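You operate a simulated robot arm through the tools that you are given. There is no shell and no other tool. Be economical: measure what you need, move in short steps, check, and stop when the job is done.

You run a simulated robot arm. Do the job below in one go: nothing can be reset, and whatever is moved stays where it is left.

Task
Fetch the short blue tube and stand it on the left half of the wooden bench. Fetch the wooden brush and set it on the wide end of the grey ledge. Close the small green drawer. Take the metal bar and put it on the grey plate. Put the black cone on the top of the tall steel table away in the yellow tray on the long wooden table. Fetch the small blue bobbin and stand it on the top of the high shelf. Take the grease can and leave it on the top of the tall steel table. The order is free. Set down upright: short blue tube, black cone, small blue bobbin, grease can.

It is judged by the outcome, as a careful person would: the job done as asked, and still so three seconds after it is handed in. It fails if anything else is knocked over, pushed out of place, dropped, spilled or broken.

Robot
A 6-joint arm with a two-finger parallel gripper on a trunk, on a base that drives. Base frame: it is fixed to the floor where the robot stands at the start and does not move with it; the origin is under the middle of the robot, x ahead of it, y to its left, z up; the surface under the hand at the start is at about z = 0.88. Readings come in m, rad, newtons and seconds.
With the tool pointing down near the work surface it reaches from about 0.28 to 0.68 m from the robot's upright axis, wherever it stands. Its first joint turns from -2.897 to 2.897 rad. Places, roughly: black cone (10x10x17 cm) [0.7, 4, 0.9]; grease can [-1, 4.75, 0.75]; grey plate (15x15x1 cm) [0.7, 3.8, 0.9]; left half of the wooden bench [0.6, 1, 0.9]; metal bar (12x5x3 cm) [0.7, 3.5, 0.9]; short blue tube (5x5x9 cm) [0.7, 0, 0.9]; small blue bobbin [-1, 5, 0.75]; small green drawer [0.3, 2.4, 0.8]; top of the high shelf [-1.3, 4.9, 1.6]; top of the tall steel table [0.6, 3.6, 0.9]; wide end of the grey ledge [0.9, -3, 0.7]; wooden brush (5x8x8 cm) [0.6, 1.5, 0.9]; yellow tray on the long wooden table [-8.8, 2.3, 0.8]. Payload 1.57 kg.
Tool frame: the origin (TCP) lies between the finger pads and is the grasp point; the fingertips stand 0.03 m ahead of it; z points along the fingers, y is the line along which they close. The gripper opens to 0.11 m. The fingers are 0.024 m wide and 0.012 m thick; the gripper's body (0.048 by 0.112 m) begins 0.078 m behind the TCP.
Orientation is that of the tool frame in the base frame, as a unit quaternion [x, y, z, w]. With the fingers straight down and closing along the base's y, the tool's x points along the base's -x, its y along +y and its z along -z.

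Tools
- The arm moves only by the tool jog_arm. Its argument "moves" is a list of rows, each an object of numbers (a shift or turn left out is 0, a gripper value left out holds the last): "dx", "dy", "dz": the shift along the tool's x, y, z in units of 20 mm (1.0 is 20 mm); "wx", "wy", "wz": the turn, a rotation vector about the tool's x, y, z in units of 8 degrees (1.0 is 8 degrees). In form: [{"dx": .., "dy": .., "dz": .., "wx": .., "wy": .., "wz": ..}, ...]. A call has 1 to 20 rows; each row shifts and turns the commanded pose from where the row before left it, along the tool's axes as they then stand. "fingers" is the gripper command, from -1 (fully open) to 1 (shut), values between in proportion, set as the call begins (left out, the last holds). A call with a number of a shift or a turn outside -1 to 1 is refused whole. Rows are played at 5 a second. More than 0.05 m and 0.15 rad between two rows, or a gripper value outside its range, and nothing of the call is played. A pose out of reach is approached as far as the arm can. The call stops where the force on the tool passes 40 N (or 10 N more than at its start, if that is more) or the arm is blocked; 0.2 s more then pass. Each finger travels about 0.108 m/s and halts on what it meets, pressing with about 32 N; the grip force reading is that of the motor and also rises with nothing between the fingers. The clock runs only during rows and for 0.2 s after the last one: add rows that do not move to give the fingers time. The reply holds the time, the measured pose of the TCP, the force on the tool along the base axes, the opening and the grip force, in the units named above and with some noise, with the torque about the TCP (base axes, N m) and any sound that the robot's microphone picked up.
- Cameras (640 x 400 px; columns grow to the right, rows downward): "scene" is now at [0.0497, 0.1458, 1.6421]; the picture's right is [0.07, -1.00, 0.00], its down [-0.84, -0.06, -0.53] and it looks along [0.53, 0.04, -0.85] (base axes); focal length 259 px, centre (320, 200). "wrist" rides on the gripper at [0.07, 0.016, -0.141] in the tool frame; the picture's right is [-0.23, 0.97, 0.00], its down [-0.86, -0.20, -0.48] and it looks along [-0.47, -0.11, 0.88] (tool axes); focal length 222 px, centre (320, 200). There is no depth. A picture from a camera that has moved, and an enlarged one, comes with that camera's place and axes in the base frame and with its lens.
- snapshot(camera): a new picture of that camera. It takes no simulated time.
- lift_body(by): slides the trunk up (or, below 0, down) by that many m; the arm and the scene camera ride with it, the base frame stays. It gives what a move gives, with no picture.
- drive_base(legs): drives the robot by 1 to 6 legs, each [ahead, left, turn to the left] in m, m and rad, along the robot's own axes; the way and the turn of a leg run together, so that a leg with both is an arc; at most 1.5 m and 3.142 rad a leg. The arm and the cameras ride along, it lands a little off, and it stops where it bumps. It gives what a move gives.
- aim_head(pan, tilt): turns the head with the scene camera to pan (to the left, within 2.094 rad either way) and tilt (down, from -0.506 to 1.204), counted from straight ahead of the robot. It gives what a move gives.
- close_up(camera, box): a new picture of the part [left, top, right, bottom] of that camera's present view, enlarged. It takes no simulated time.
- job_done(): hands the job in; it is judged then, once.

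Go step by step. Nothing tells you exact positions but the pictures and the camera data: compare them with the known pose of the tool, close in by small moves and look again before you grip or let go. The budget is 196 turns and 182 pictures, counting those below and the enlarged ones. Unless the task says otherwise, let go and move clear before handing in, and close with one line.

The tools are called after "Call:" as name(argument=value, ...) on one line, values as JSON. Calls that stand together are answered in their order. jog_arm: Moves the arm, as the interface text tells. Its arguments: {"type":"object","properties":{"moves":{"type":"array","items":{"type":"object","properties":{"dx":{"type":"number"},"dy":{"type":"number"},"dz":{"type":"number"},"wx":{"type":"number"},"wy":{"type":"number"},"wz":{"type":"number"}}}},"fingers":{"type":"number"}},"required":["moves"]} The other tools are called the same way: lift_body (by) slides the trunk up or down; drive_base (legs) drives the base; aim_head (pan, tilt) turns the head that bears the scene camera; snapshot (camera) takes a picture; close_up (camera, box) takes an enlarged picture of a part of a camera's view; job_done () hands the job in.

At the start:

```text
t: 0.0
tcp_pos: [0.4206, 0.0414, 1.1429]
ee_rot: [0.0, 1.0, 0.0, 0.0]
contact_force: [-0.4, 0.5, -1.1]
torque: [-0.03, 0.01, -0.03]
width: 0.11
grip_force: 0.0
trunk travel left (down, up): [-0.25, 0.34]
robot x, y, heading: [-0.0037, -0.0042, -0.002]
head pan, tilt: [0.066, 1.009]
```

scene: 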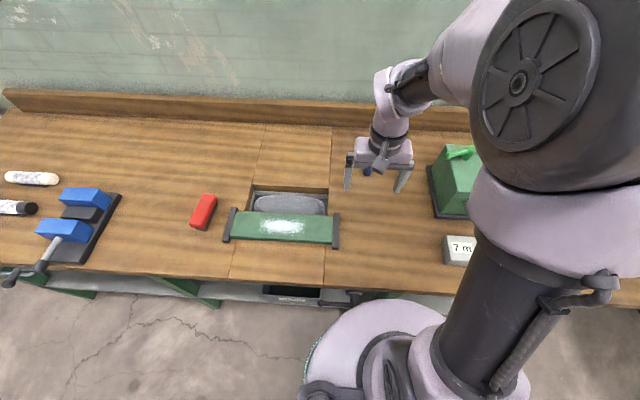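
wrist: 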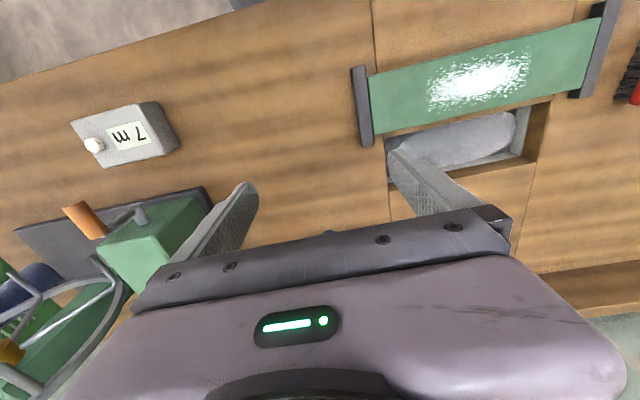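

I see the wooden bench with a sliding green cover, a red brush-like thing, and the arm hiding the region where the tube should be. First I look around with the head.

Call:
close_up(camera="scene", box=[300, 60, 500, 280])

Call:
aim_head(pan=0.9, tilt=0.6)

Call:
snapshot(camera="scene")

Call:
aim_head(pan=-0.7, tilt=0.7)

Call:
snapshot(camera="scene")

```text
1.82 times, centred on (400, 170) of scene
camera zoom: at [0.0497, 0.1458, 1.6421], right [0.07, -1.0, 0.0], down [-0.84, -0.06, -0.53], along [0.53, 0.04, -0.85], focal length 471 px, centre (174, 254)
```

zoom: 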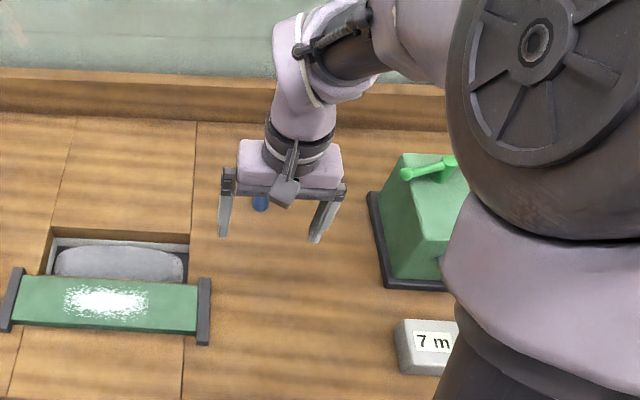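

```text
t: 1.2
tcp_pos: [0.4216, 0.0417, 1.1428]
ee_rot: [0.0, 1.0, -0.001, 0.0]
contact_force: [0.0, 0.5, -0.3]
torque: [0.0, -0.02, -0.01]
width: 0.1101
grip_force: 0.1
trunk travel left (down, up): [-0.25, 0.34]
robot x, y, heading: [-0.0018, 0.0027, -0.001]
head pan, tilt: [0.901, 0.6]
```

```text
178 pictures are left
camera scene: at [0.0356, 0.2105, 1.6746], right [0.78, -0.62, 0.0], down [-0.35, -0.44, -0.82], along [0.51, 0.65, -0.57], focal length 259 px, centre (320, 200)
```

scene: 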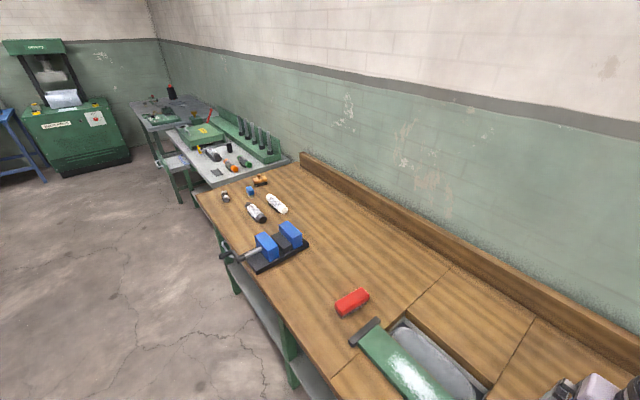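

```text
t: 2.8
tcp_pos: [0.4216, 0.0418, 1.1434]
ee_rot: [-0.001, 1.0, 0.0, 0.0]
contact_force: [0.0, -0.8, -1.0]
torque: [0.03, -0.02, -0.01]
width: 0.11
grip_force: 0.0
trunk travel left (down, up): [-0.25, 0.34]
robot x, y, heading: [-0.0013, -0.0029, -0.002]
head pan, tilt: [-0.7, 0.7]
```

```text
177 pictures are left
camera scene: at [0.0457, 0.0866, 1.666], right [-0.64, -0.77, 0.0], down [-0.49, 0.41, -0.76], along [0.59, -0.49, -0.64], focal length 259 px, centre (320, 200)
```

scene: 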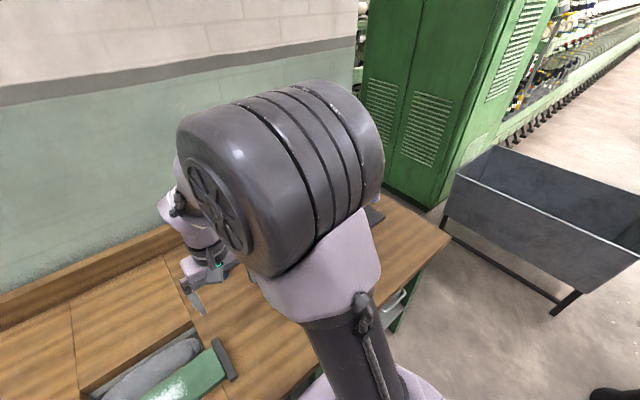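

The tube seems to stand just behind the gripper at about (0.64, 0.02). I shift the hand aside for a clear look.

Call:
jog_arm(moves=[{"dy": -1}, {"dy": -1}, {"dy": -1}, {"dy": -1}, {"dy": -1}, {"dy": -1}, {"dy": -1}, {"dy": -1}])

Call:
aim_head(pan=0.0, tilt=0.9)

Call:
snapshot(camera="scene")

Call:
snapshot(camera="wrist")

```text
t: 4.6
tcp_pos: [0.4215, -0.1187, 1.144]
ee_rot: [0.0, 1.0, -0.001, -0.001]
contact_force: [0.7, -0.9, 0.1]
torque: [-0.01, 0.0, -0.01]
width: 0.1101
grip_force: 0.0
trunk travel left (down, up): [-0.25, 0.34]
robot x, y, heading: [-0.001, 0.0008, 0.002]
head pan, tilt: [-0.7, 0.7]
```

```text
t: 5.7
tcp_pos: [0.4219, -0.1187, 1.1448]
ee_rot: [0.0, 1.0, 0.001, 0.0]
contact_force: [-0.3, 0.2, 0.5]
torque: [0.02, 0.01, -0.02]
width: 0.11
grip_force: 0.0
trunk travel left (down, up): [-0.25, 0.34]
robot x, y, heading: [0.0006, -0.0011, 0.004]
head pan, tilt: [0.0, 0.901]
```

```text
176 pictures are left
camera scene: at [0.0562, 0.1412, 1.6499], right [0.0, -1.0, 0.0], down [-0.78, 0.0, -0.62], along [0.62, 0.0, -0.78], focal length 259 px, centre (320, 200)
```

scene: 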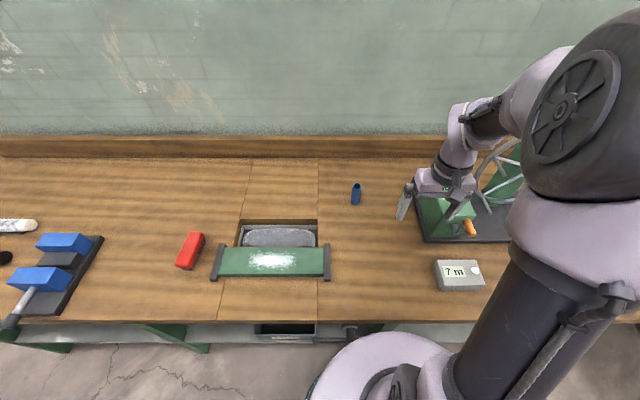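

```text
175 pictures are left
camera wrist: at [0.3525, -0.1022, 1.2855], right [0.23, 0.97, 0.0], down [0.86, -0.2, 0.48], along [0.47, -0.11, -0.88], focal length 222 px, centre (320, 200)
```

wrist: 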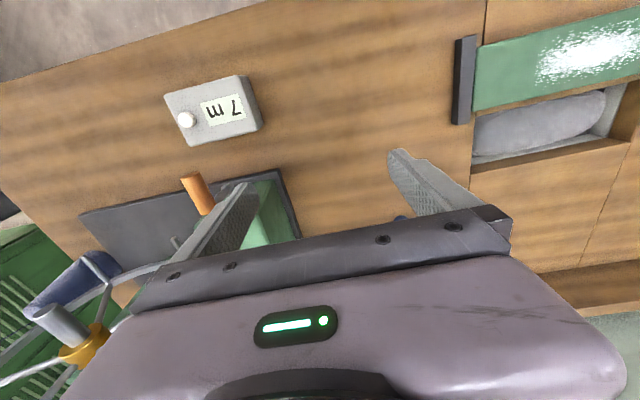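

The tube stands at about (0.66, 0.01). I bring the hand above it and look.

Call:
jog_arm(moves=[{"dx": -1, "dy": 0.6}, {"dx": -1, "dy": 0.6}, {"dx": -1, "dy": 0.6}, {"dx": -1, "dy": 0.6}, {"dx": -1, "dy": 0.6}, {"dx": -1, "dy": 0.6}, {"dx": -1, "dy": 0.6}, {"dx": -1, "dy": 0.6}, {"dx": -1, "dy": 0.6}, {"dx": -1, "dy": 0.6}, {"dx": -1, "dy": 0.45}, {"dx": -1}])

Call:
close_up(camera="scene", box=[300, 100, 460, 200])

Call:
snapshot(camera="wrist")

```text
t: 8.3
tcp_pos: [0.6624, 0.0121, 1.1448]
ee_rot: [0.0, 1.0, 0.0, 0.001]
contact_force: [0.0, 0.5, -0.2]
torque: [-0.01, -0.01, 0.01]
width: 0.1101
grip_force: 0.0
trunk travel left (down, up): [-0.25, 0.34]
robot x, y, heading: [0.0007, 0.0004, 0.002]
head pan, tilt: [0.0, 0.901]
```

```text
4.00 times, centred on (380, 150) of scene
camera zoom: at [0.0571, 0.1412, 1.6498], right [0.0, -1.0, 0.0], down [-0.78, 0.0, -0.62], along [0.62, 0.0, -0.78], focal length 1035 px, centre (80, 400)
```

zoom: 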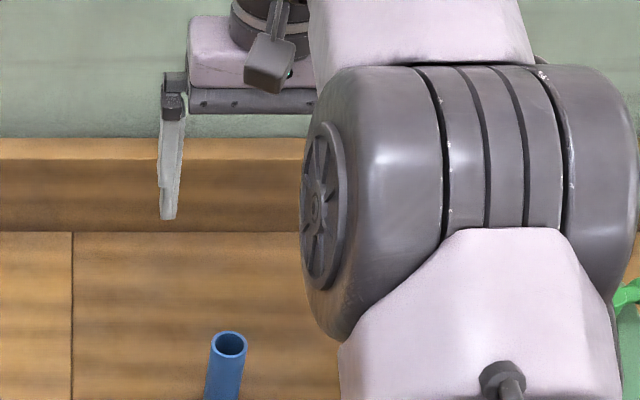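

```text
173 pictures are left
camera wrist: at [0.5931, 0.0273, 1.2864], right [0.23, 0.97, 0.0], down [0.86, -0.2, 0.48], along [0.47, -0.11, -0.88], focal length 222 px, centre (320, 200)
```

wrist: 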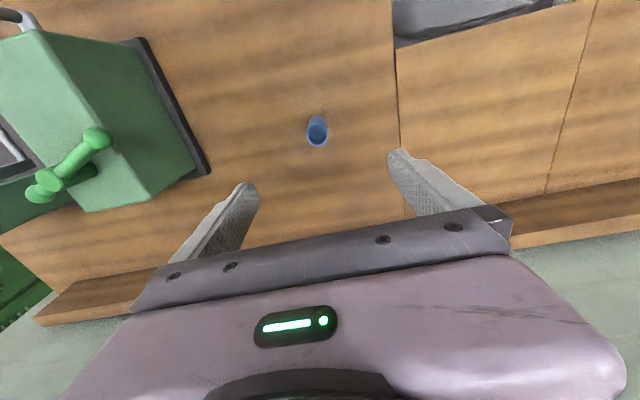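

Tube at about (0.655, 0.010), top ~0.97. I descend over it.

Call:
jog_arm(moves=[{"dx": 0.35, "dz": 1}, {"dz": 1}, {"dz": 1}, {"dz": 1}, {"dz": 1}, {"dz": 1}, {"dz": 1}, {"dz": 1}, {"dz": 1}, {"dz": 1}, {"dz": 0.3}])

Call:
snapshot(camera="wrist")

```text
t: 10.7
tcp_pos: [0.6546, 0.011, 0.937]
ee_rot: [0.0, 1.0, 0.0, -0.001]
contact_force: [0.3, 0.9, 0.6]
torque: [0.03, 0.01, -0.02]
width: 0.11
grip_force: 0.1
trunk travel left (down, up): [-0.25, 0.34]
robot x, y, heading: [-0.0014, -0.0038, 0.002]
head pan, tilt: [0.0, 0.901]
```

```text
172 pictures are left
camera wrist: at [0.5855, 0.0261, 1.0777], right [0.23, 0.97, 0.0], down [0.86, -0.2, 0.48], along [0.47, -0.11, -0.88], focal length 222 px, centre (320, 200)
```

wrist: 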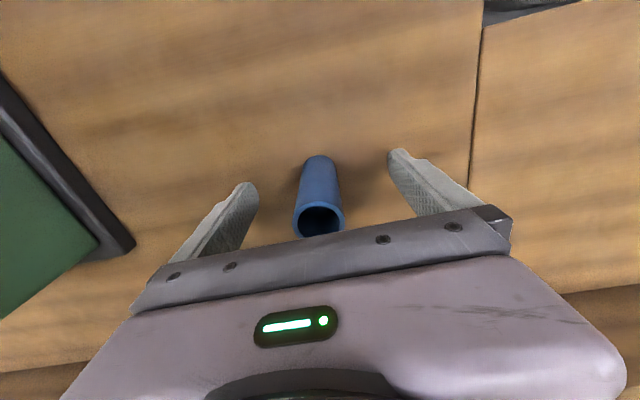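

The tube is centred between the fingers. I close and lift slightly.

Call:
jog_arm(moves=[{}, {}, {}, {}, {}], fingers=1)

Call:
jog_arm(moves=[{"dz": -0.5}, {"dz": -1}, {"dz": -1}, {"dz": -1}, {"dz": -1}, {"dz": -1}, {"dz": -1}, {"dz": -1}, {"dz": -1}])

Call:
snapshot(camera="wrist")

Call:
aim_head(pan=0.8, tilt=0.6)

Call:
close_up(camera="scene", box=[120, 80, 400, 280])

```text
t: 11.9
tcp_pos: [0.6553, 0.0095, 0.9367]
ee_rot: [0.0, 1.0, 0.0, 0.0]
contact_force: [-0.2, -0.6, -0.1]
torque: [0.01, 0.02, 0.06]
width: 0.0304
grip_force: 32.5
trunk travel left (down, up): [-0.25, 0.34]
robot x, y, heading: [0.0005, 0.0019, 0.0]
head pan, tilt: [0.0, 0.901]
```

```text
t: 13.9
tcp_pos: [0.6516, 0.0105, 1.105]
ee_rot: [0.0, 1.0, 0.0, 0.0]
contact_force: [0.1, 0.0, -0.1]
torque: [-0.01, -0.01, -0.01]
width: 0.0307
grip_force: 31.6
trunk travel left (down, up): [-0.25, 0.34]
robot x, y, heading: [-0.0035, -0.0054, 0.002]
head pan, tilt: [0.0, 0.901]
```

```text
171 pictures are left
camera wrist: at [0.5831, 0.0263, 1.2462], right [0.23, 0.97, 0.0], down [0.86, -0.2, 0.48], along [0.47, -0.11, -0.88], focal length 222 px, centre (320, 200)
```

wrist: 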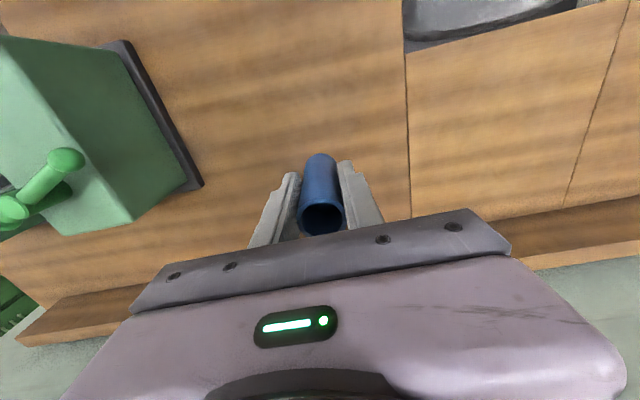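

```text
t: 15.0
tcp_pos: [0.6528, 0.0098, 1.1047]
ee_rot: [-0.001, 1.0, 0.001, 0.0]
contact_force: [0.4, 0.5, -0.1]
torque: [-0.02, 0.03, 0.0]
width: 0.0302
grip_force: 32.3
trunk travel left (down, up): [-0.25, 0.34]
robot x, y, heading: [-0.002, -0.0018, -0.0]
head pan, tilt: [0.799, 0.6]
```

```text
2.00 times, centred on (260, 180) of scene
camera zoom: at [0.0424, 0.2046, 1.6746], right [0.72, -0.7, 0.0], down [-0.39, -0.4, -0.82], along [0.58, 0.59, -0.57], focal length 518 px, centre (440, 240)
```

zoom: 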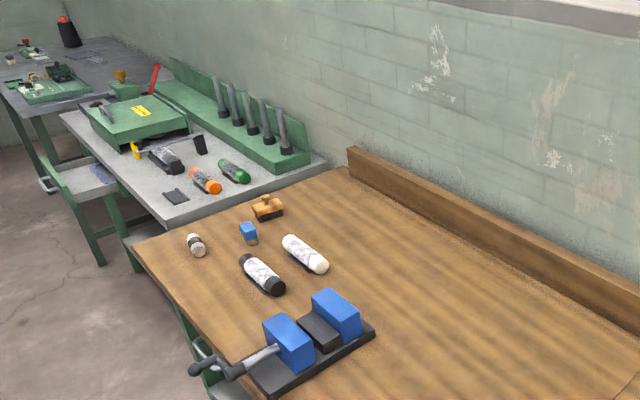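

The brush lies at about (0.58, 1.46), the vice around (0.4, 1.0), and (0.65, 0.75) is free on the left half. I drive left with the tube held.

Call:
drive_base(legs=[[0, 0.75, 0]])

Call:
aim_head(pan=0.2, tilt=0.85)

Call:
snapshot(camera="scene")

Call:
snapshot(camera="wrist")

```text
t: 19.2
tcp_pos: [0.653, 0.7765, 1.1052]
ee_rot: [0.0, 1.0, 0.0, 0.0]
contact_force: [0.1, -0.1, 0.2]
torque: [0.01, 0.0, 0.02]
width: 0.0304
grip_force: 32.0
trunk travel left (down, up): [-0.25, 0.34]
robot x, y, heading: [0.0001, 0.7662, -0.008]
head pan, tilt: [0.799, 0.6]
```

```text
t: 20.2
tcp_pos: [0.6534, 0.7755, 1.1045]
ee_rot: [0.001, 1.0, 0.0, 0.001]
contact_force: [0.3, -1.2, -0.2]
torque: [0.04, -0.03, -0.03]
width: 0.0305
grip_force: 32.3
trunk travel left (down, up): [-0.25, 0.34]
robot x, y, heading: [-0.0017, 0.7666, -0.002]
head pan, tilt: [0.201, 0.85]
```

```text
169 pictures are left
camera scene: at [0.0584, 0.9227, 1.6538], right [0.2, -0.98, 0.0], down [-0.74, -0.15, -0.66], along [0.65, 0.13, -0.75], focal length 259 px, centre (320, 200)
```

scene: 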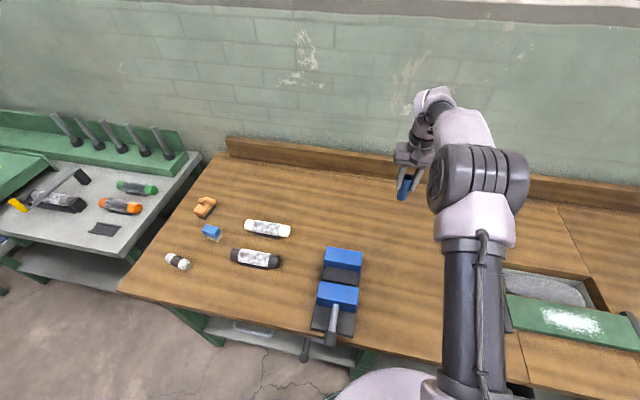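

```text
168 pictures are left
camera wrist: at [0.5841, 0.7912, 1.2461], right [0.23, 0.97, 0.0], down [0.85, -0.2, 0.48], along [0.47, -0.11, -0.88], focal length 222 px, centre (320, 200)
```

wrist: 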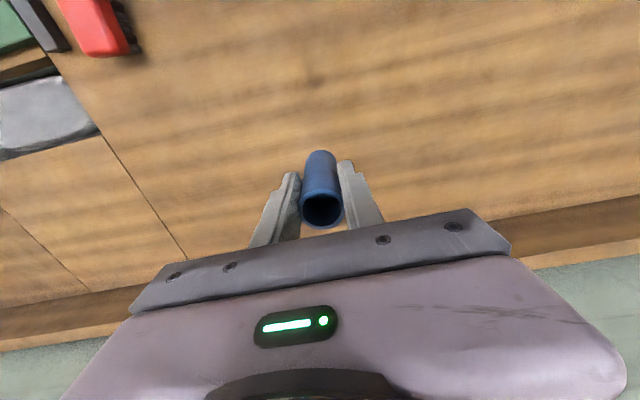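

The spot below is clear. I lower back to the grasp height.

Call:
jog_arm(moves=[{"dz": 1}, {"dz": 1}, {"dz": 1}, {"dz": 1}, {"dz": 1}, {"dz": 1}, {"dz": 1}, {"dz": 1}, {"dz": 0.25}, {}])

Call:
jog_arm(moves=[{"dz": 0.1}, {"dz": 0.1}, {}])

```text
t: 22.4
tcp_pos: [0.6542, 0.7759, 0.9469]
ee_rot: [0.0, 1.0, 0.0, 0.001]
contact_force: [3.2, -2.3, 26.0]
torque: [-0.1, -0.39, -0.06]
width: 0.0304
grip_force: 32.2
trunk travel left (down, up): [-0.25, 0.34]
robot x, y, heading: [0.0012, 0.765, -0.007]
head pan, tilt: [0.201, 0.85]
```

```text
t: 23.2
tcp_pos: [0.6516, 0.7765, 0.9394]
ee_rot: [0.002, 1.0, 0.0, 0.002]
contact_force: [3.9, 0.6, 26.3]
torque: [0.06, -0.25, 0.01]
width: 0.0305
grip_force: 31.8
trunk travel left (down, up): [-0.25, 0.34]
robot x, y, heading: [0.0036, 0.7662, -0.004]
head pan, tilt: [0.201, 0.85]
```

The tube is on the bench. I release and rise.

Call:
jog_arm(moves=[{}, {}, {}, {}, {}], fingers=-1)

Call:
jog_arm(moves=[{"dz": -1}, {"dz": -1}, {"dz": -1}, {"dz": -1}, {"dz": -1}, {"dz": -1}, {"dz": -1}, {"dz": -1}, {"dz": -1}, {"dx": 1}, {"dx": 1}, {"dx": 1}, {"dx": 1}, {"dx": 1}, {"dx": 1}])

Call:
snapshot(camera="scene")

```text
t: 24.4
tcp_pos: [0.6543, 0.7759, 0.9372]
ee_rot: [0.001, 1.0, 0.0, 0.001]
contact_force: [0.1, 0.1, -0.2]
torque: [-0.04, 0.01, -0.04]
width: 0.1099
grip_force: 0.0
trunk travel left (down, up): [-0.25, 0.34]
robot x, y, heading: [0.0007, 0.7619, 0.0]
head pan, tilt: [0.201, 0.85]
```

```text
t: 27.6
tcp_pos: [0.5331, 0.7741, 1.1174]
ee_rot: [0.001, 1.0, 0.0, 0.0]
contact_force: [0.0, -0.1, 0.2]
torque: [-0.01, -0.01, -0.02]
width: 0.1097
grip_force: 0.1
trunk travel left (down, up): [-0.25, 0.34]
robot x, y, heading: [0.0013, 0.7647, -0.002]
head pan, tilt: [0.201, 0.85]
```

```text
167 pictures are left
camera scene: at [0.0576, 0.9227, 1.6538], right [0.2, -0.98, 0.0], down [-0.74, -0.15, -0.66], along [0.65, 0.13, -0.75], focal length 259 px, centre (320, 200)
```

scene: 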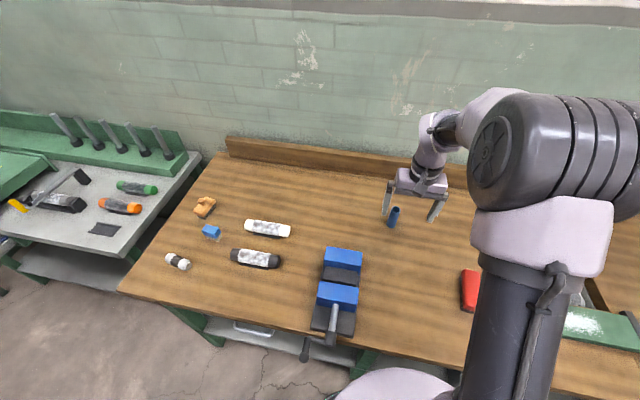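

The tube stands on the left half. Now I back off around the vice handle and go to the brush.

Call:
drive_base(legs=[[-0.3, 0, 0], [0, 0.68, 0], [0.28, 0, 0]])

Call:
aim_head(pan=0.0, tilt=0.9)

Call:
snapshot(camera="scene")

Call:
snapshot(camera="wrist")

```text
t: 34.6
tcp_pos: [0.4999, 1.472, 1.1163]
ee_rot: [-0.008, 1.0, 0.0, 0.0]
contact_force: [-0.1, -0.3, -0.4]
torque: [0.02, 0.01, -0.02]
width: 0.1099
grip_force: 0.0
trunk travel left (down, up): [-0.25, 0.34]
robot x, y, heading: [-0.0349, 1.4546, 0.016]
head pan, tilt: [0.201, 0.85]
```

```text
t: 35.3
tcp_pos: [0.499, 1.4716, 1.1166]
ee_rot: [-0.007, 1.0, 0.0, 0.0]
contact_force: [-0.3, -0.9, 1.0]
torque: [-0.03, 0.0, -0.04]
width: 0.1098
grip_force: 0.0
trunk travel left (down, up): [-0.25, 0.34]
robot x, y, heading: [-0.0313, 1.4534, 0.013]
head pan, tilt: [0.0, 0.901]
```

```text
166 pictures are left
camera scene: at [0.0213, 1.5955, 1.6499], right [0.02, -1.0, 0.0], down [-0.78, -0.01, -0.62], along [0.62, 0.01, -0.78], focal length 259 px, centre (320, 200)
```

scene: 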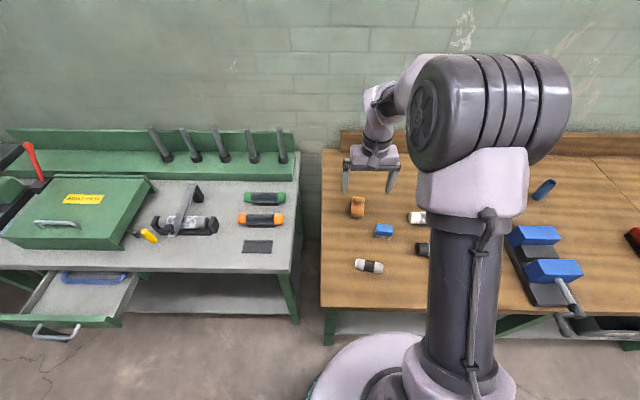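

```text
165 pictures are left
camera wrist: at [0.4302, 1.4862, 1.2568], right [0.21, 0.98, 0.0], down [0.86, -0.19, 0.48], along [0.47, -0.1, -0.88], focal length 222 px, centre (320, 200)
```

wrist: 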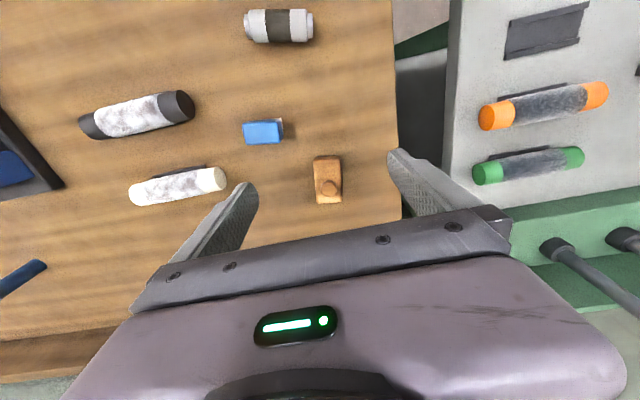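

The brush is at about (0.585, 1.466), long side roughly along x. A closer look to decide the grip.

Call:
close_up(camera="scene", box=[320, 150, 440, 225])

Call:
close_up(camera="wrist", box=[260, 130, 420, 230])

```text
5.33 times, centred on (380, 188) of scene
camera zoom: at [0.0213, 1.5955, 1.6499], right [0.02, -1.0, 0.0], down [-0.78, -0.01, -0.62], along [0.62, 0.01, -0.78], focal length 1380 px, centre (0, 267)
```

zoom: 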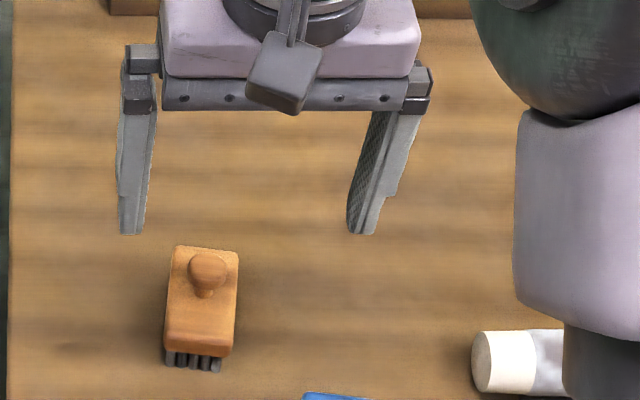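

```text
4.00 times, centred on (340, 180) of wrist
camera zoom: at [0.4302, 1.4862, 1.2568], right [0.21, 0.98, 0.0], down [0.86, -0.19, 0.48], along [0.47, -0.1, -0.88], focal length 888 px, centre (240, 280)
```

zoom: 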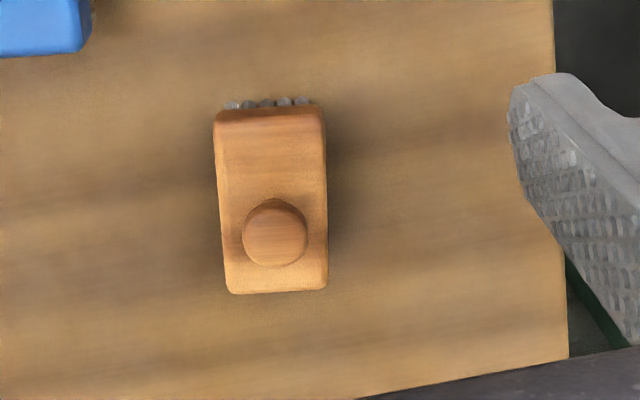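

Brush centre about (0.570, 1.469), turned about -9°. I align and descend.

Call:
jog_arm(moves=[{"dx": -1}, {"dx": -1}, {"dx": -1}, {"dx": -0.57, "dy": -0.15}, {"wz": 0.6}, {"wz": 0.58}, {"dz": 1}, {"dz": 1}, {"dz": 1}, {"dz": 1}, {"dz": 1}, {"dz": 1}, {"dz": 1}])

Call:
snapshot(camera="wrist")

```text
t: 38.1
tcp_pos: [0.5725, 1.4697, 0.9761]
ee_rot: [0.075, 0.997, 0.0, 0.0]
contact_force: [0.5, 0.6, 0.6]
torque: [0.04, 0.01, 0.03]
width: 0.1101
grip_force: 0.1
trunk travel left (down, up): [-0.25, 0.34]
robot x, y, heading: [-0.0338, 1.4527, 0.018]
head pan, tilt: [0.0, 0.901]
```

```text
162 pictures are left
camera wrist: at [0.5046, 1.4954, 1.1166], right [0.37, 0.93, 0.0], down [0.82, -0.32, 0.48], along [0.44, -0.18, -0.88], focal length 222 px, centre (320, 200)
```

wrist: 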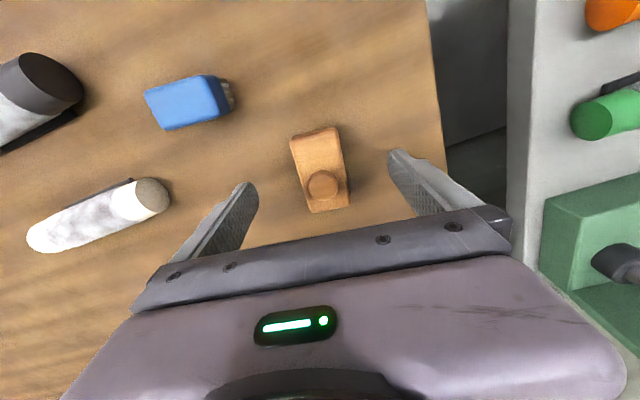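

Aligned and clear of neighbours; I go down and grip.

Call:
jog_arm(moves=[{"dz": 1}, {"dz": 1}, {"dz": 0.8}, {}])

Call:
snapshot(camera="wrist")

Call:
jog_arm(moves=[{}, {}, {}, {}, {}], fingers=1)

Call:
jog_arm(moves=[{"dz": -0.5}, {"dz": -1}, {"dz": -1}, {"dz": -1}, {"dz": -1}, {"dz": -1}, {"dz": -1}, {"dz": -1}, {"dz": -1}, {"dz": -1}])

Call:
snapshot(camera="wrist")

```text
t: 39.1
tcp_pos: [0.5713, 1.469, 0.92]
ee_rot: [0.075, 0.997, 0.0, 0.0]
contact_force: [0.0, 0.0, 0.1]
torque: [0.01, -0.03, 0.02]
width: 0.1101
grip_force: 0.0
trunk travel left (down, up): [-0.25, 0.34]
robot x, y, heading: [-0.0338, 1.4522, 0.017]
head pan, tilt: [0.0, 0.901]
```

```text
161 pictures are left
camera wrist: at [0.5039, 1.4951, 1.0604], right [0.37, 0.93, 0.0], down [0.82, -0.32, 0.48], along [0.44, -0.18, -0.88], focal length 222 px, centre (320, 200)
```

wrist: 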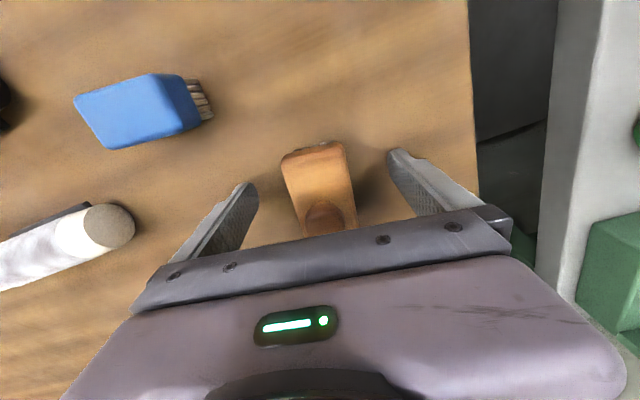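

```text
t: 40.3
tcp_pos: [0.5705, 1.4694, 0.9195]
ee_rot: [0.074, 0.997, 0.0, 0.0]
contact_force: [0.1, -0.1, 0.8]
torque: [-0.04, 0.04, 0.0]
width: 0.0442
grip_force: 31.9
trunk travel left (down, up): [-0.25, 0.34]
robot x, y, heading: [-0.0328, 1.4553, 0.013]
head pan, tilt: [0.0, 0.901]
```

```text
t: 42.5
tcp_pos: [0.5726, 1.4682, 1.1092]
ee_rot: [0.074, 0.997, 0.0, 0.0]
contact_force: [0.3, -0.7, -0.4]
torque: [0.0, 0.0, 0.02]
width: 0.0442
grip_force: 32.1
trunk travel left (down, up): [-0.25, 0.34]
robot x, y, heading: [-0.0344, 1.4532, 0.016]
head pan, tilt: [0.0, 0.901]
```

```text
160 pictures are left
camera wrist: at [0.5064, 1.4934, 1.2495], right [0.37, 0.93, 0.0], down [0.82, -0.32, 0.48], along [0.44, -0.18, -0.88], focal length 222 px, centre (320, 200)
```

wrist: 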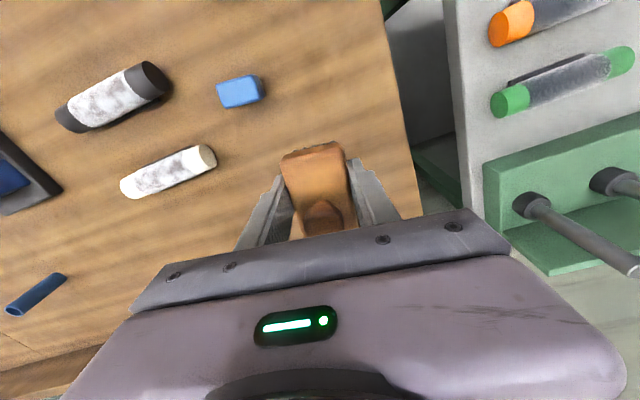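

Brush held. I retract the arm, back away, turn toward −y and look for the way to the ledge.

Call:
jog_arm(moves=[{"dx": 1}, {"dx": 1}, {"dx": 1}, {"dx": 1}, {"dx": 1}, {"dx": 1}, {"dx": 1}])

Call:
drive_base(legs=[[-1.0, 0, 0], [0, 0, -1.57]])

Call:
aim_head(pan=0.3, tilt=0.3)

Call:
snapshot(camera="scene")

```text
t: 44.1
tcp_pos: [0.4327, 1.4879, 1.1113]
ee_rot: [0.074, 0.997, 0.0, 0.001]
contact_force: [-0.5, 0.0, -0.4]
torque: [-0.02, 0.0, -0.01]
width: 0.0441
grip_force: 32.1
trunk travel left (down, up): [-0.25, 0.34]
robot x, y, heading: [-0.0327, 1.4546, 0.013]
head pan, tilt: [0.0, 0.901]
```

```text
t: 53.0
tcp_pos: [-0.9679, 0.9549, 1.1125]
ee_rot: [0.732, 0.681, 0.0, 0.001]
contact_force: [1.0, -0.1, -0.5]
torque: [-0.02, 0.01, -0.01]
width: 0.0442
grip_force: 31.9
trunk travel left (down, up): [-0.25, 0.34]
robot x, y, heading: [-1.0392, 1.4204, -1.485]
head pan, tilt: [0.0, 0.901]
```

```text
t: 54.0
tcp_pos: [-0.9673, 0.9552, 1.1116]
ee_rot: [0.733, 0.681, 0.0, 0.0]
contact_force: [0.3, -0.2, -1.2]
torque: [0.01, 0.01, -0.01]
width: 0.0442
grip_force: 31.4
trunk travel left (down, up): [-0.25, 0.34]
robot x, y, heading: [-1.0402, 1.4147, -1.479]
head pan, tilt: [0.3, 0.3]
```

```text
159 pictures are left
camera scene: at [-0.8647, 1.3645, 1.7021], right [-0.92, -0.38, 0.0], down [-0.11, 0.27, -0.95], along [0.36, -0.88, -0.3], focal length 259 px, centre (320, 200)
```

scene: 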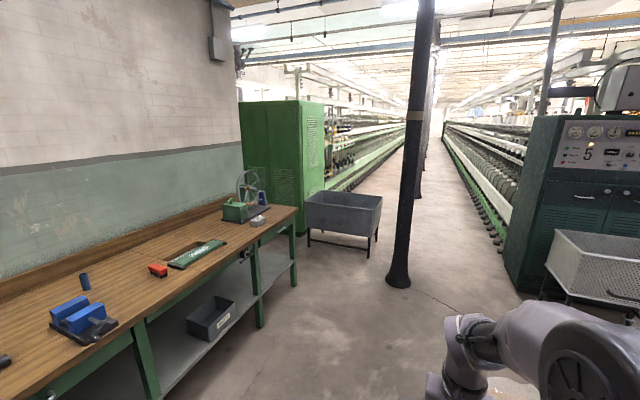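

A pillar stands at about (-0.74, -1.25) and a bin left of it; I pass on the pillar's right side at x ≈ -1.35.

Call:
drive_base(legs=[[0, 0, -0.09], [1.0, -0.3, 0], [1.2, 0, 0], [1.2, 0, 0]])

Call:
aim_head(pan=0.9, tilt=0.4)

Call:
snapshot(camera="scene")

```text
t: 55.9
tcp_pos: [-1.0193, 0.91, 1.1122]
ee_rot: [0.761, 0.649, 0.0, 0.0]
contact_force: [-0.4, 0.5, -1.1]
torque: [-0.04, 0.01, 0.0]
width: 0.044
grip_force: 31.7
trunk travel left (down, up): [-0.25, 0.34]
robot x, y, heading: [-1.0493, 1.3735, -1.564]
head pan, tilt: [0.3, 0.3]
stopped in leg 2: the robot was blocked; the commanded pose is now the measured one
```

```text
t: 56.9
tcp_pos: [-1.0201, 0.9097, 1.111]
ee_rot: [0.761, 0.649, 0.0, -0.001]
contact_force: [-0.2, -0.2, -0.8]
torque: [0.0, -0.03, -0.03]
width: 0.0443
grip_force: 32.3
trunk travel left (down, up): [-0.25, 0.34]
robot x, y, heading: [-1.0519, 1.3747, -1.565]
head pan, tilt: [0.901, 0.4]
```

```text
158 pictures are left
camera scene: at [-0.8375, 1.34, 1.6929], right [-0.62, -0.79, 0.0], down [-0.31, 0.24, -0.92], along [0.72, -0.57, -0.39], focal length 259 px, centre (320, 200)
```

scene: 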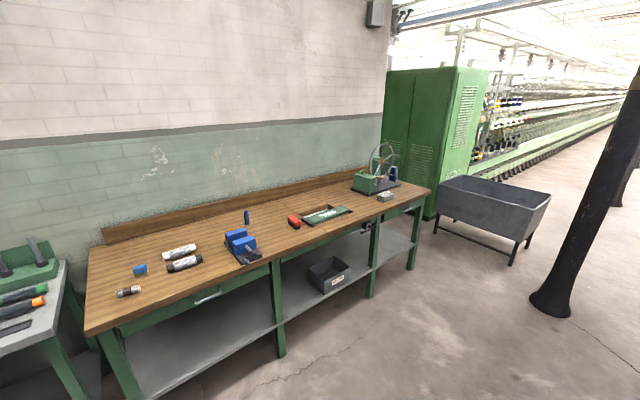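

Something low to my front-right blocked the base. I look that way.

Call:
aim_head(pan=-0.9, tilt=0.7)

Call:
snapshot(camera="scene")

Call:
aim_head(pan=-0.1, tilt=1.1)

Call:
snapshot(camera="scene")

```text
t: 58.7
tcp_pos: [-1.0208, 0.9088, 1.1117]
ee_rot: [0.761, 0.649, -0.001, 0.001]
contact_force: [-0.9, -0.1, -0.9]
torque: [0.02, 0.01, 0.03]
width: 0.0441
grip_force: 32.4
trunk travel left (down, up): [-0.25, 0.34]
robot x, y, heading: [-1.0529, 1.3752, -1.568]
head pan, tilt: [-0.901, 0.7]
```

```text
157 pictures are left
camera scene: at [-0.9765, 1.3443, 1.666], right [-0.63, 0.78, 0.0], down [0.5, 0.4, -0.77], along [-0.6, -0.48, -0.64], focal length 259 px, centre (320, 200)
```

scene: 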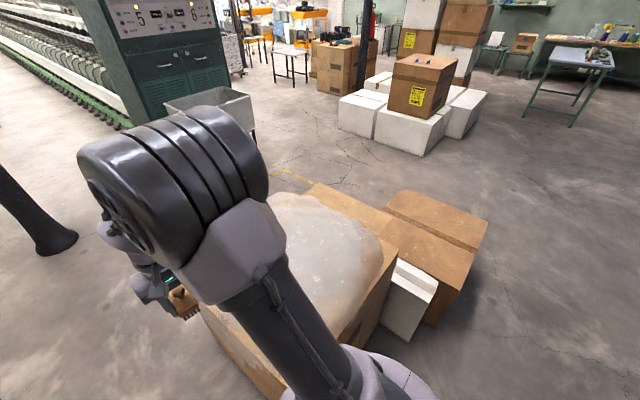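

```text
t: 59.8
tcp_pos: [-1.0198, 0.9089, 1.1109]
ee_rot: [0.761, 0.649, 0.0, 0.0]
contact_force: [0.3, -0.1, -0.8]
torque: [0.01, -0.01, 0.01]
width: 0.0442
grip_force: 32.3
trunk travel left (down, up): [-0.25, 0.34]
robot x, y, heading: [-1.0501, 1.3739, -1.568]
head pan, tilt: [-0.099, 1.1]
```

```text
156 pictures are left
camera scene: at [-0.9163, 1.3346, 1.6361], right [-1.0, 0.1, 0.0], down [0.08, 0.89, -0.45], along [-0.04, -0.45, -0.89], focal length 259 px, centre (320, 200)
```

scene: 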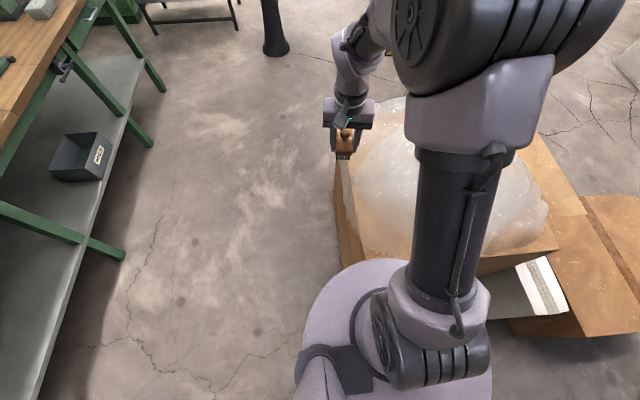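

I grazed a big carton on my right. I back off, sidestep toward the bench, pass the carton, then swing right of the pillar.

Call:
drive_base(legs=[[-0.05, 0.1, 0], [0, 0.52, 0], [1.4, 0, 0]])

Call:
aim_head(pan=-0.3, tilt=0.5)

Call:
snapshot(camera="scene")

```text
t: 70.3
tcp_pos: [-0.3317, -0.4436, 1.113]
ee_rot: [0.747, 0.664, 0.0, -0.001]
contact_force: [0.2, -0.3, -0.7]
torque: [0.02, 0.0, -0.01]
width: 0.0438
grip_force: 32.0
trunk travel left (down, up): [-0.25, 0.34]
robot x, y, heading: [-0.3798, 0.0204, -1.518]
head pan, tilt: [-0.099, 1.1]
```

```text
t: 71.3
tcp_pos: [-0.3303, -0.4433, 1.1113]
ee_rot: [0.748, 0.664, 0.0, 0.0]
contact_force: [-0.1, -0.2, -0.8]
torque: [0.0, -0.03, -0.01]
width: 0.044
grip_force: 31.9
trunk travel left (down, up): [-0.25, 0.34]
robot x, y, heading: [-0.3825, 0.0216, -1.518]
head pan, tilt: [-0.3, 0.499]
```

```text
155 pictures are left
camera scene: at [-0.2652, -0.0388, 1.6837], right [-0.97, 0.25, 0.0], down [0.12, 0.46, -0.88], along [-0.22, -0.85, -0.48], focal length 259 px, centre (320, 200)
```

scene: 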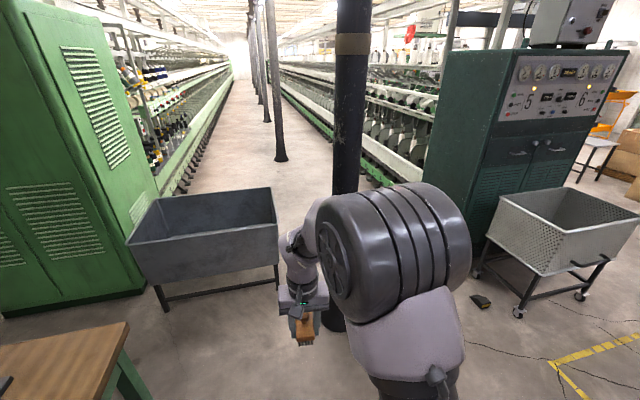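

Lane right of the pillar is free between x ≈ -0.86 and -1.85. I sidestep right and go on.

Call:
drive_base(legs=[[0, 0, -0.053], [0.1, -0.97, 0], [0.8, 0, 0]])

Call:
aim_head(pan=0.4, tilt=0.5)

Call:
snapshot(camera="scene")

```text
t: 80.5
tcp_pos: [-1.3304, -1.3143, 1.1112]
ee_rot: [0.768, 0.64, 0.0, 0.0]
contact_force: [0.0, 0.5, -0.3]
torque: [-0.01, 0.02, 0.0]
width: 0.0442
grip_force: 32.6
trunk travel left (down, up): [-0.25, 0.34]
robot x, y, heading: [-1.3485, -0.8469, -1.586]
head pan, tilt: [-0.3, 0.499]
```

```text
t: 81.5
tcp_pos: [-1.3312, -1.3131, 1.1115]
ee_rot: [0.769, 0.64, 0.0, 0.0]
contact_force: [0.0, 0.6, -1.0]
torque: [-0.02, 0.0, -0.01]
width: 0.0445
grip_force: 32.4
trunk travel left (down, up): [-0.25, 0.34]
robot x, y, heading: [-1.3512, -0.8455, -1.593]
head pan, tilt: [0.4, 0.499]
```

```text
154 pictures are left
camera scene: at [-1.177, -0.9123, 1.6837], right [-0.93, -0.37, 0.0], down [-0.18, 0.44, -0.88], along [0.33, -0.81, -0.48], focal length 259 px, centre (320, 200)
```

scene: 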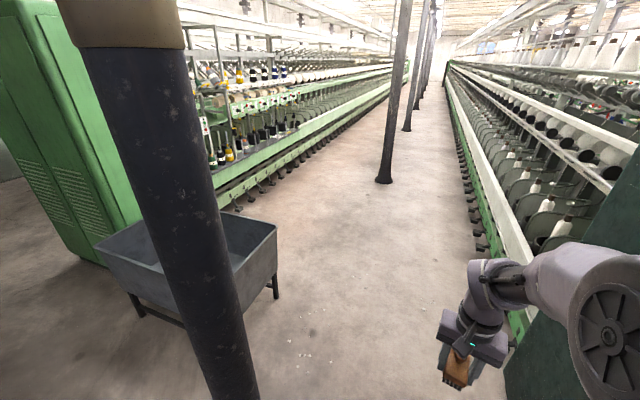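

Continue past the pillar and look left at the machine where the ledge should be.

Call:
drive_base(legs=[[0, 0, 0.02], [1.4, 0.05, 0]])

Call:
aim_head(pan=1.2, tilt=0.4)

Call:
snapshot(camera="scene")

```text
t: 88.8
tcp_pos: [-1.2585, -2.6982, 1.1107]
ee_rot: [0.759, 0.651, 0.001, -0.001]
contact_force: [0.0, -0.5, -0.7]
torque: [0.03, 0.0, -0.02]
width: 0.0441
grip_force: 31.9
trunk travel left (down, up): [-0.25, 0.34]
robot x, y, heading: [-1.2945, -2.2329, -1.563]
head pan, tilt: [0.4, 0.499]
```

```text
t: 89.9
tcp_pos: [-1.2592, -2.6968, 1.1133]
ee_rot: [0.759, 0.651, 0.0, 0.001]
contact_force: [-1.1, -0.2, -0.9]
torque: [0.01, -0.02, 0.02]
width: 0.0443
grip_force: 31.7
trunk travel left (down, up): [-0.25, 0.34]
robot x, y, heading: [-1.292, -2.2317, -1.566]
head pan, tilt: [1.201, 0.4]
```

```text
153 pictures are left
camera scene: at [-1.0655, -2.2412, 1.6929], right [-0.35, -0.94, 0.0], down [-0.36, 0.14, -0.92], along [0.86, -0.32, -0.39], focal length 259 px, centre (320, 200)
```

scene: 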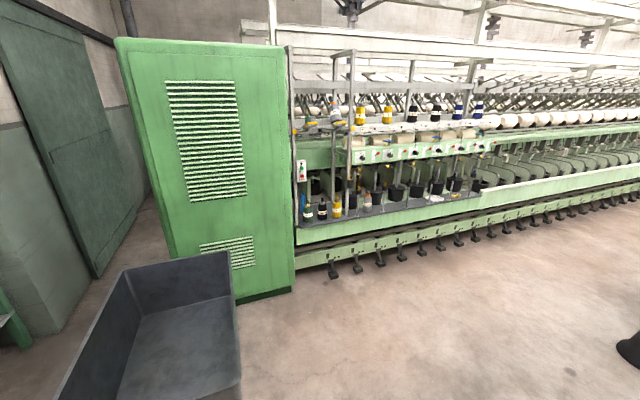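

The ledge seems to be the grey shelf along the machine front at pixel (300–480, 205). I zoom in.

Call:
close_up(camera="scene", box=[280, 130, 520, 280])

```text
2.67 times, centred on (400, 205) of scene
camera zoom: at [-1.0655, -2.2412, 1.6929], right [-0.35, -0.94, 0.0], down [-0.36, 0.14, -0.92], along [0.86, -0.32, -0.39], focal length 690 px, centre (107, 187)
```

zoom: 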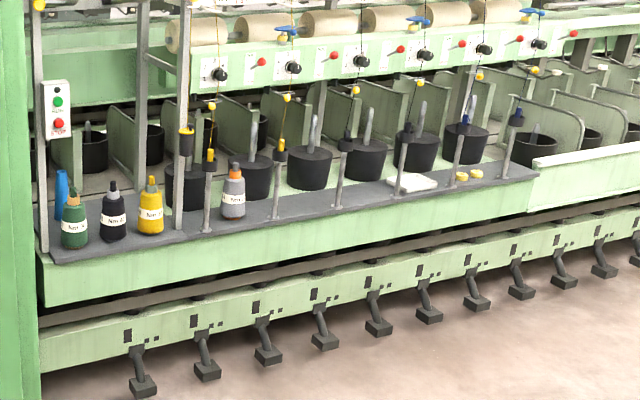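

The wide left end of the ledge (x ≈ 0.66–0.9, y ≈ -2.7…-3.1) carries bottles with gaps. I drive up facing it for a closer look.

Call:
drive_base(legs=[[0.75, 0, 0], [0, 0, 1.566], [1.2, 0, 0]])

Call:
aim_head(pan=0.0, tilt=0.7)

Call:
snapshot(camera="scene")

```text
t: 103.4
tcp_pos: [0.3774, -2.9278, 1.112]
ee_rot: [0.077, 0.997, 0.0, 0.001]
contact_force: [1.3, 0.3, -1.2]
torque: [-0.03, 0.03, -0.01]
width: 0.0443
grip_force: 31.9
trunk travel left (down, up): [-0.25, 0.34]
robot x, y, heading: [-0.0911, -2.9613, 0.012]
head pan, tilt: [1.201, 0.4]
```

```text
t: 104.8
tcp_pos: [0.3778, -2.9265, 1.111]
ee_rot: [0.077, 0.997, 0.0, 0.0]
contact_force: [-0.1, 0.4, -2.4]
torque: [0.01, 0.03, 0.0]
width: 0.044
grip_force: 32.1
trunk travel left (down, up): [-0.25, 0.34]
robot x, y, heading: [-0.0875, -2.9621, 0.008]
head pan, tilt: [0.0, 0.7]
```

```text
151 pictures are left
camera scene: at [-0.0243, -2.818, 1.666], right [0.01, -1.0, 0.0], down [-0.64, -0.01, -0.77], along [0.77, 0.01, -0.64], focal length 259 px, centre (320, 200)
```

scene: 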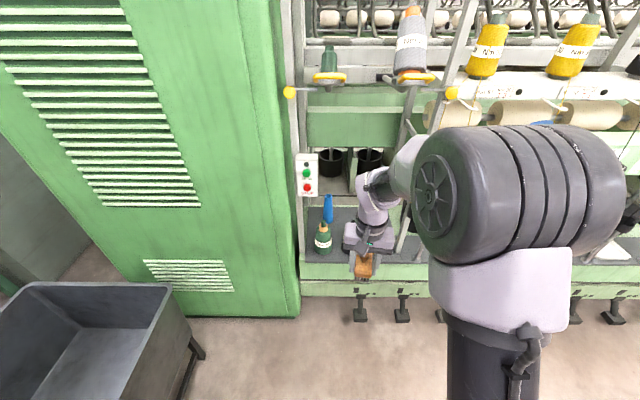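

The hand hides the bottles; I shift it right to see the ledge.

Call:
jog_arm(moves=[{"dy": -1}, {"dy": -1}, {"dy": -1}, {"dy": -1}, {"dy": -1}, {"dy": -1}, {"dy": -1}, {"dy": -1}, {"dy": -1}, {"dy": -1}, {"dy": -1}, {"dy": -1}, {"dy": -1}, {"dy": -1}])

Call:
close_up(camera="scene", box=[280, 140, 520, 290])

Call:
snapshot(camera="wrist")

```text
t: 107.8
tcp_pos: [0.3355, -3.2035, 1.1101]
ee_rot: [0.078, 0.997, 0.0, 0.0]
contact_force: [0.7, 0.1, -0.6]
torque: [0.03, -0.01, -0.01]
width: 0.0442
grip_force: 31.9
trunk travel left (down, up): [-0.25, 0.34]
robot x, y, heading: [-0.0931, -2.9629, 0.007]
head pan, tilt: [0.0, 0.7]
```

```text
2.67 times, centred on (400, 215) of scene
camera zoom: at [-0.0244, -2.8187, 1.6661], right [0.01, -1.0, 0.0], down [-0.64, -0.01, -0.76], along [0.76, 0.01, -0.64], focal length 690 px, centre (107, 160)
```

zoom: 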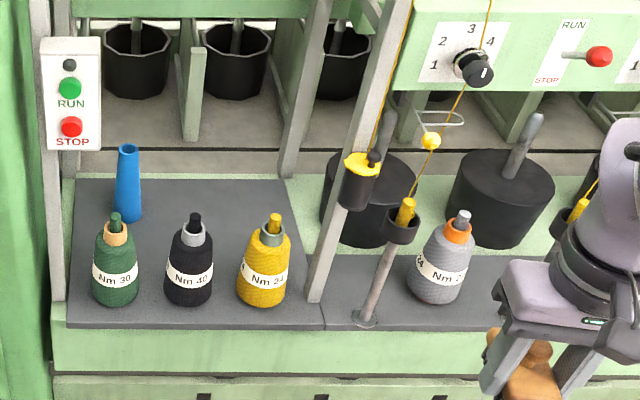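

```text
149 pictures are left
camera wrist: at [0.2692, -3.1777, 1.2508], right [0.38, 0.93, 0.0], down [0.81, -0.33, 0.48], along [0.44, -0.18, -0.88], focal length 222 px, centre (320, 200)
```

wrist: 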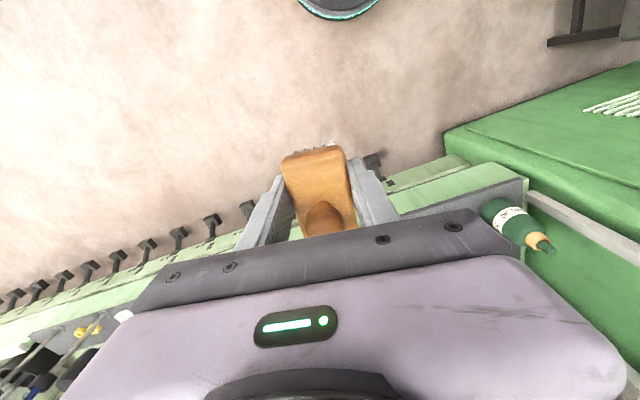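

The wide end spans x 0.69–1.05, y -2.74…-3.18, with a free area behind the bottles around (0.92, -3.02). I check overhead clearance before reaching in.

Call:
aim_head(pan=-0.1, tilt=0.2)

Call:
snapshot(camera="scene")

```text
t: 108.7
tcp_pos: [0.336, -3.2033, 1.1106]
ee_rot: [0.078, 0.997, 0.0, 0.0]
contact_force: [-0.1, 0.1, -1.4]
torque: [-0.03, -0.02, -0.01]
width: 0.0441
grip_force: 32.4
trunk travel left (down, up): [-0.25, 0.34]
robot x, y, heading: [-0.0899, -2.9577, 0.007]
head pan, tilt: [-0.099, 0.201]
```

```text
148 pictures are left
camera scene: at [-0.0164, -2.8273, 1.7114], right [-0.09, -1.0, 0.0], down [-0.2, 0.02, -0.98], along [0.98, -0.09, -0.2], focal length 259 px, centre (320, 200)
```

scene: 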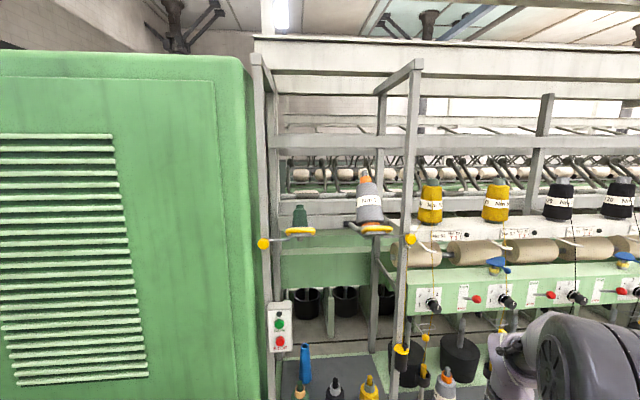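

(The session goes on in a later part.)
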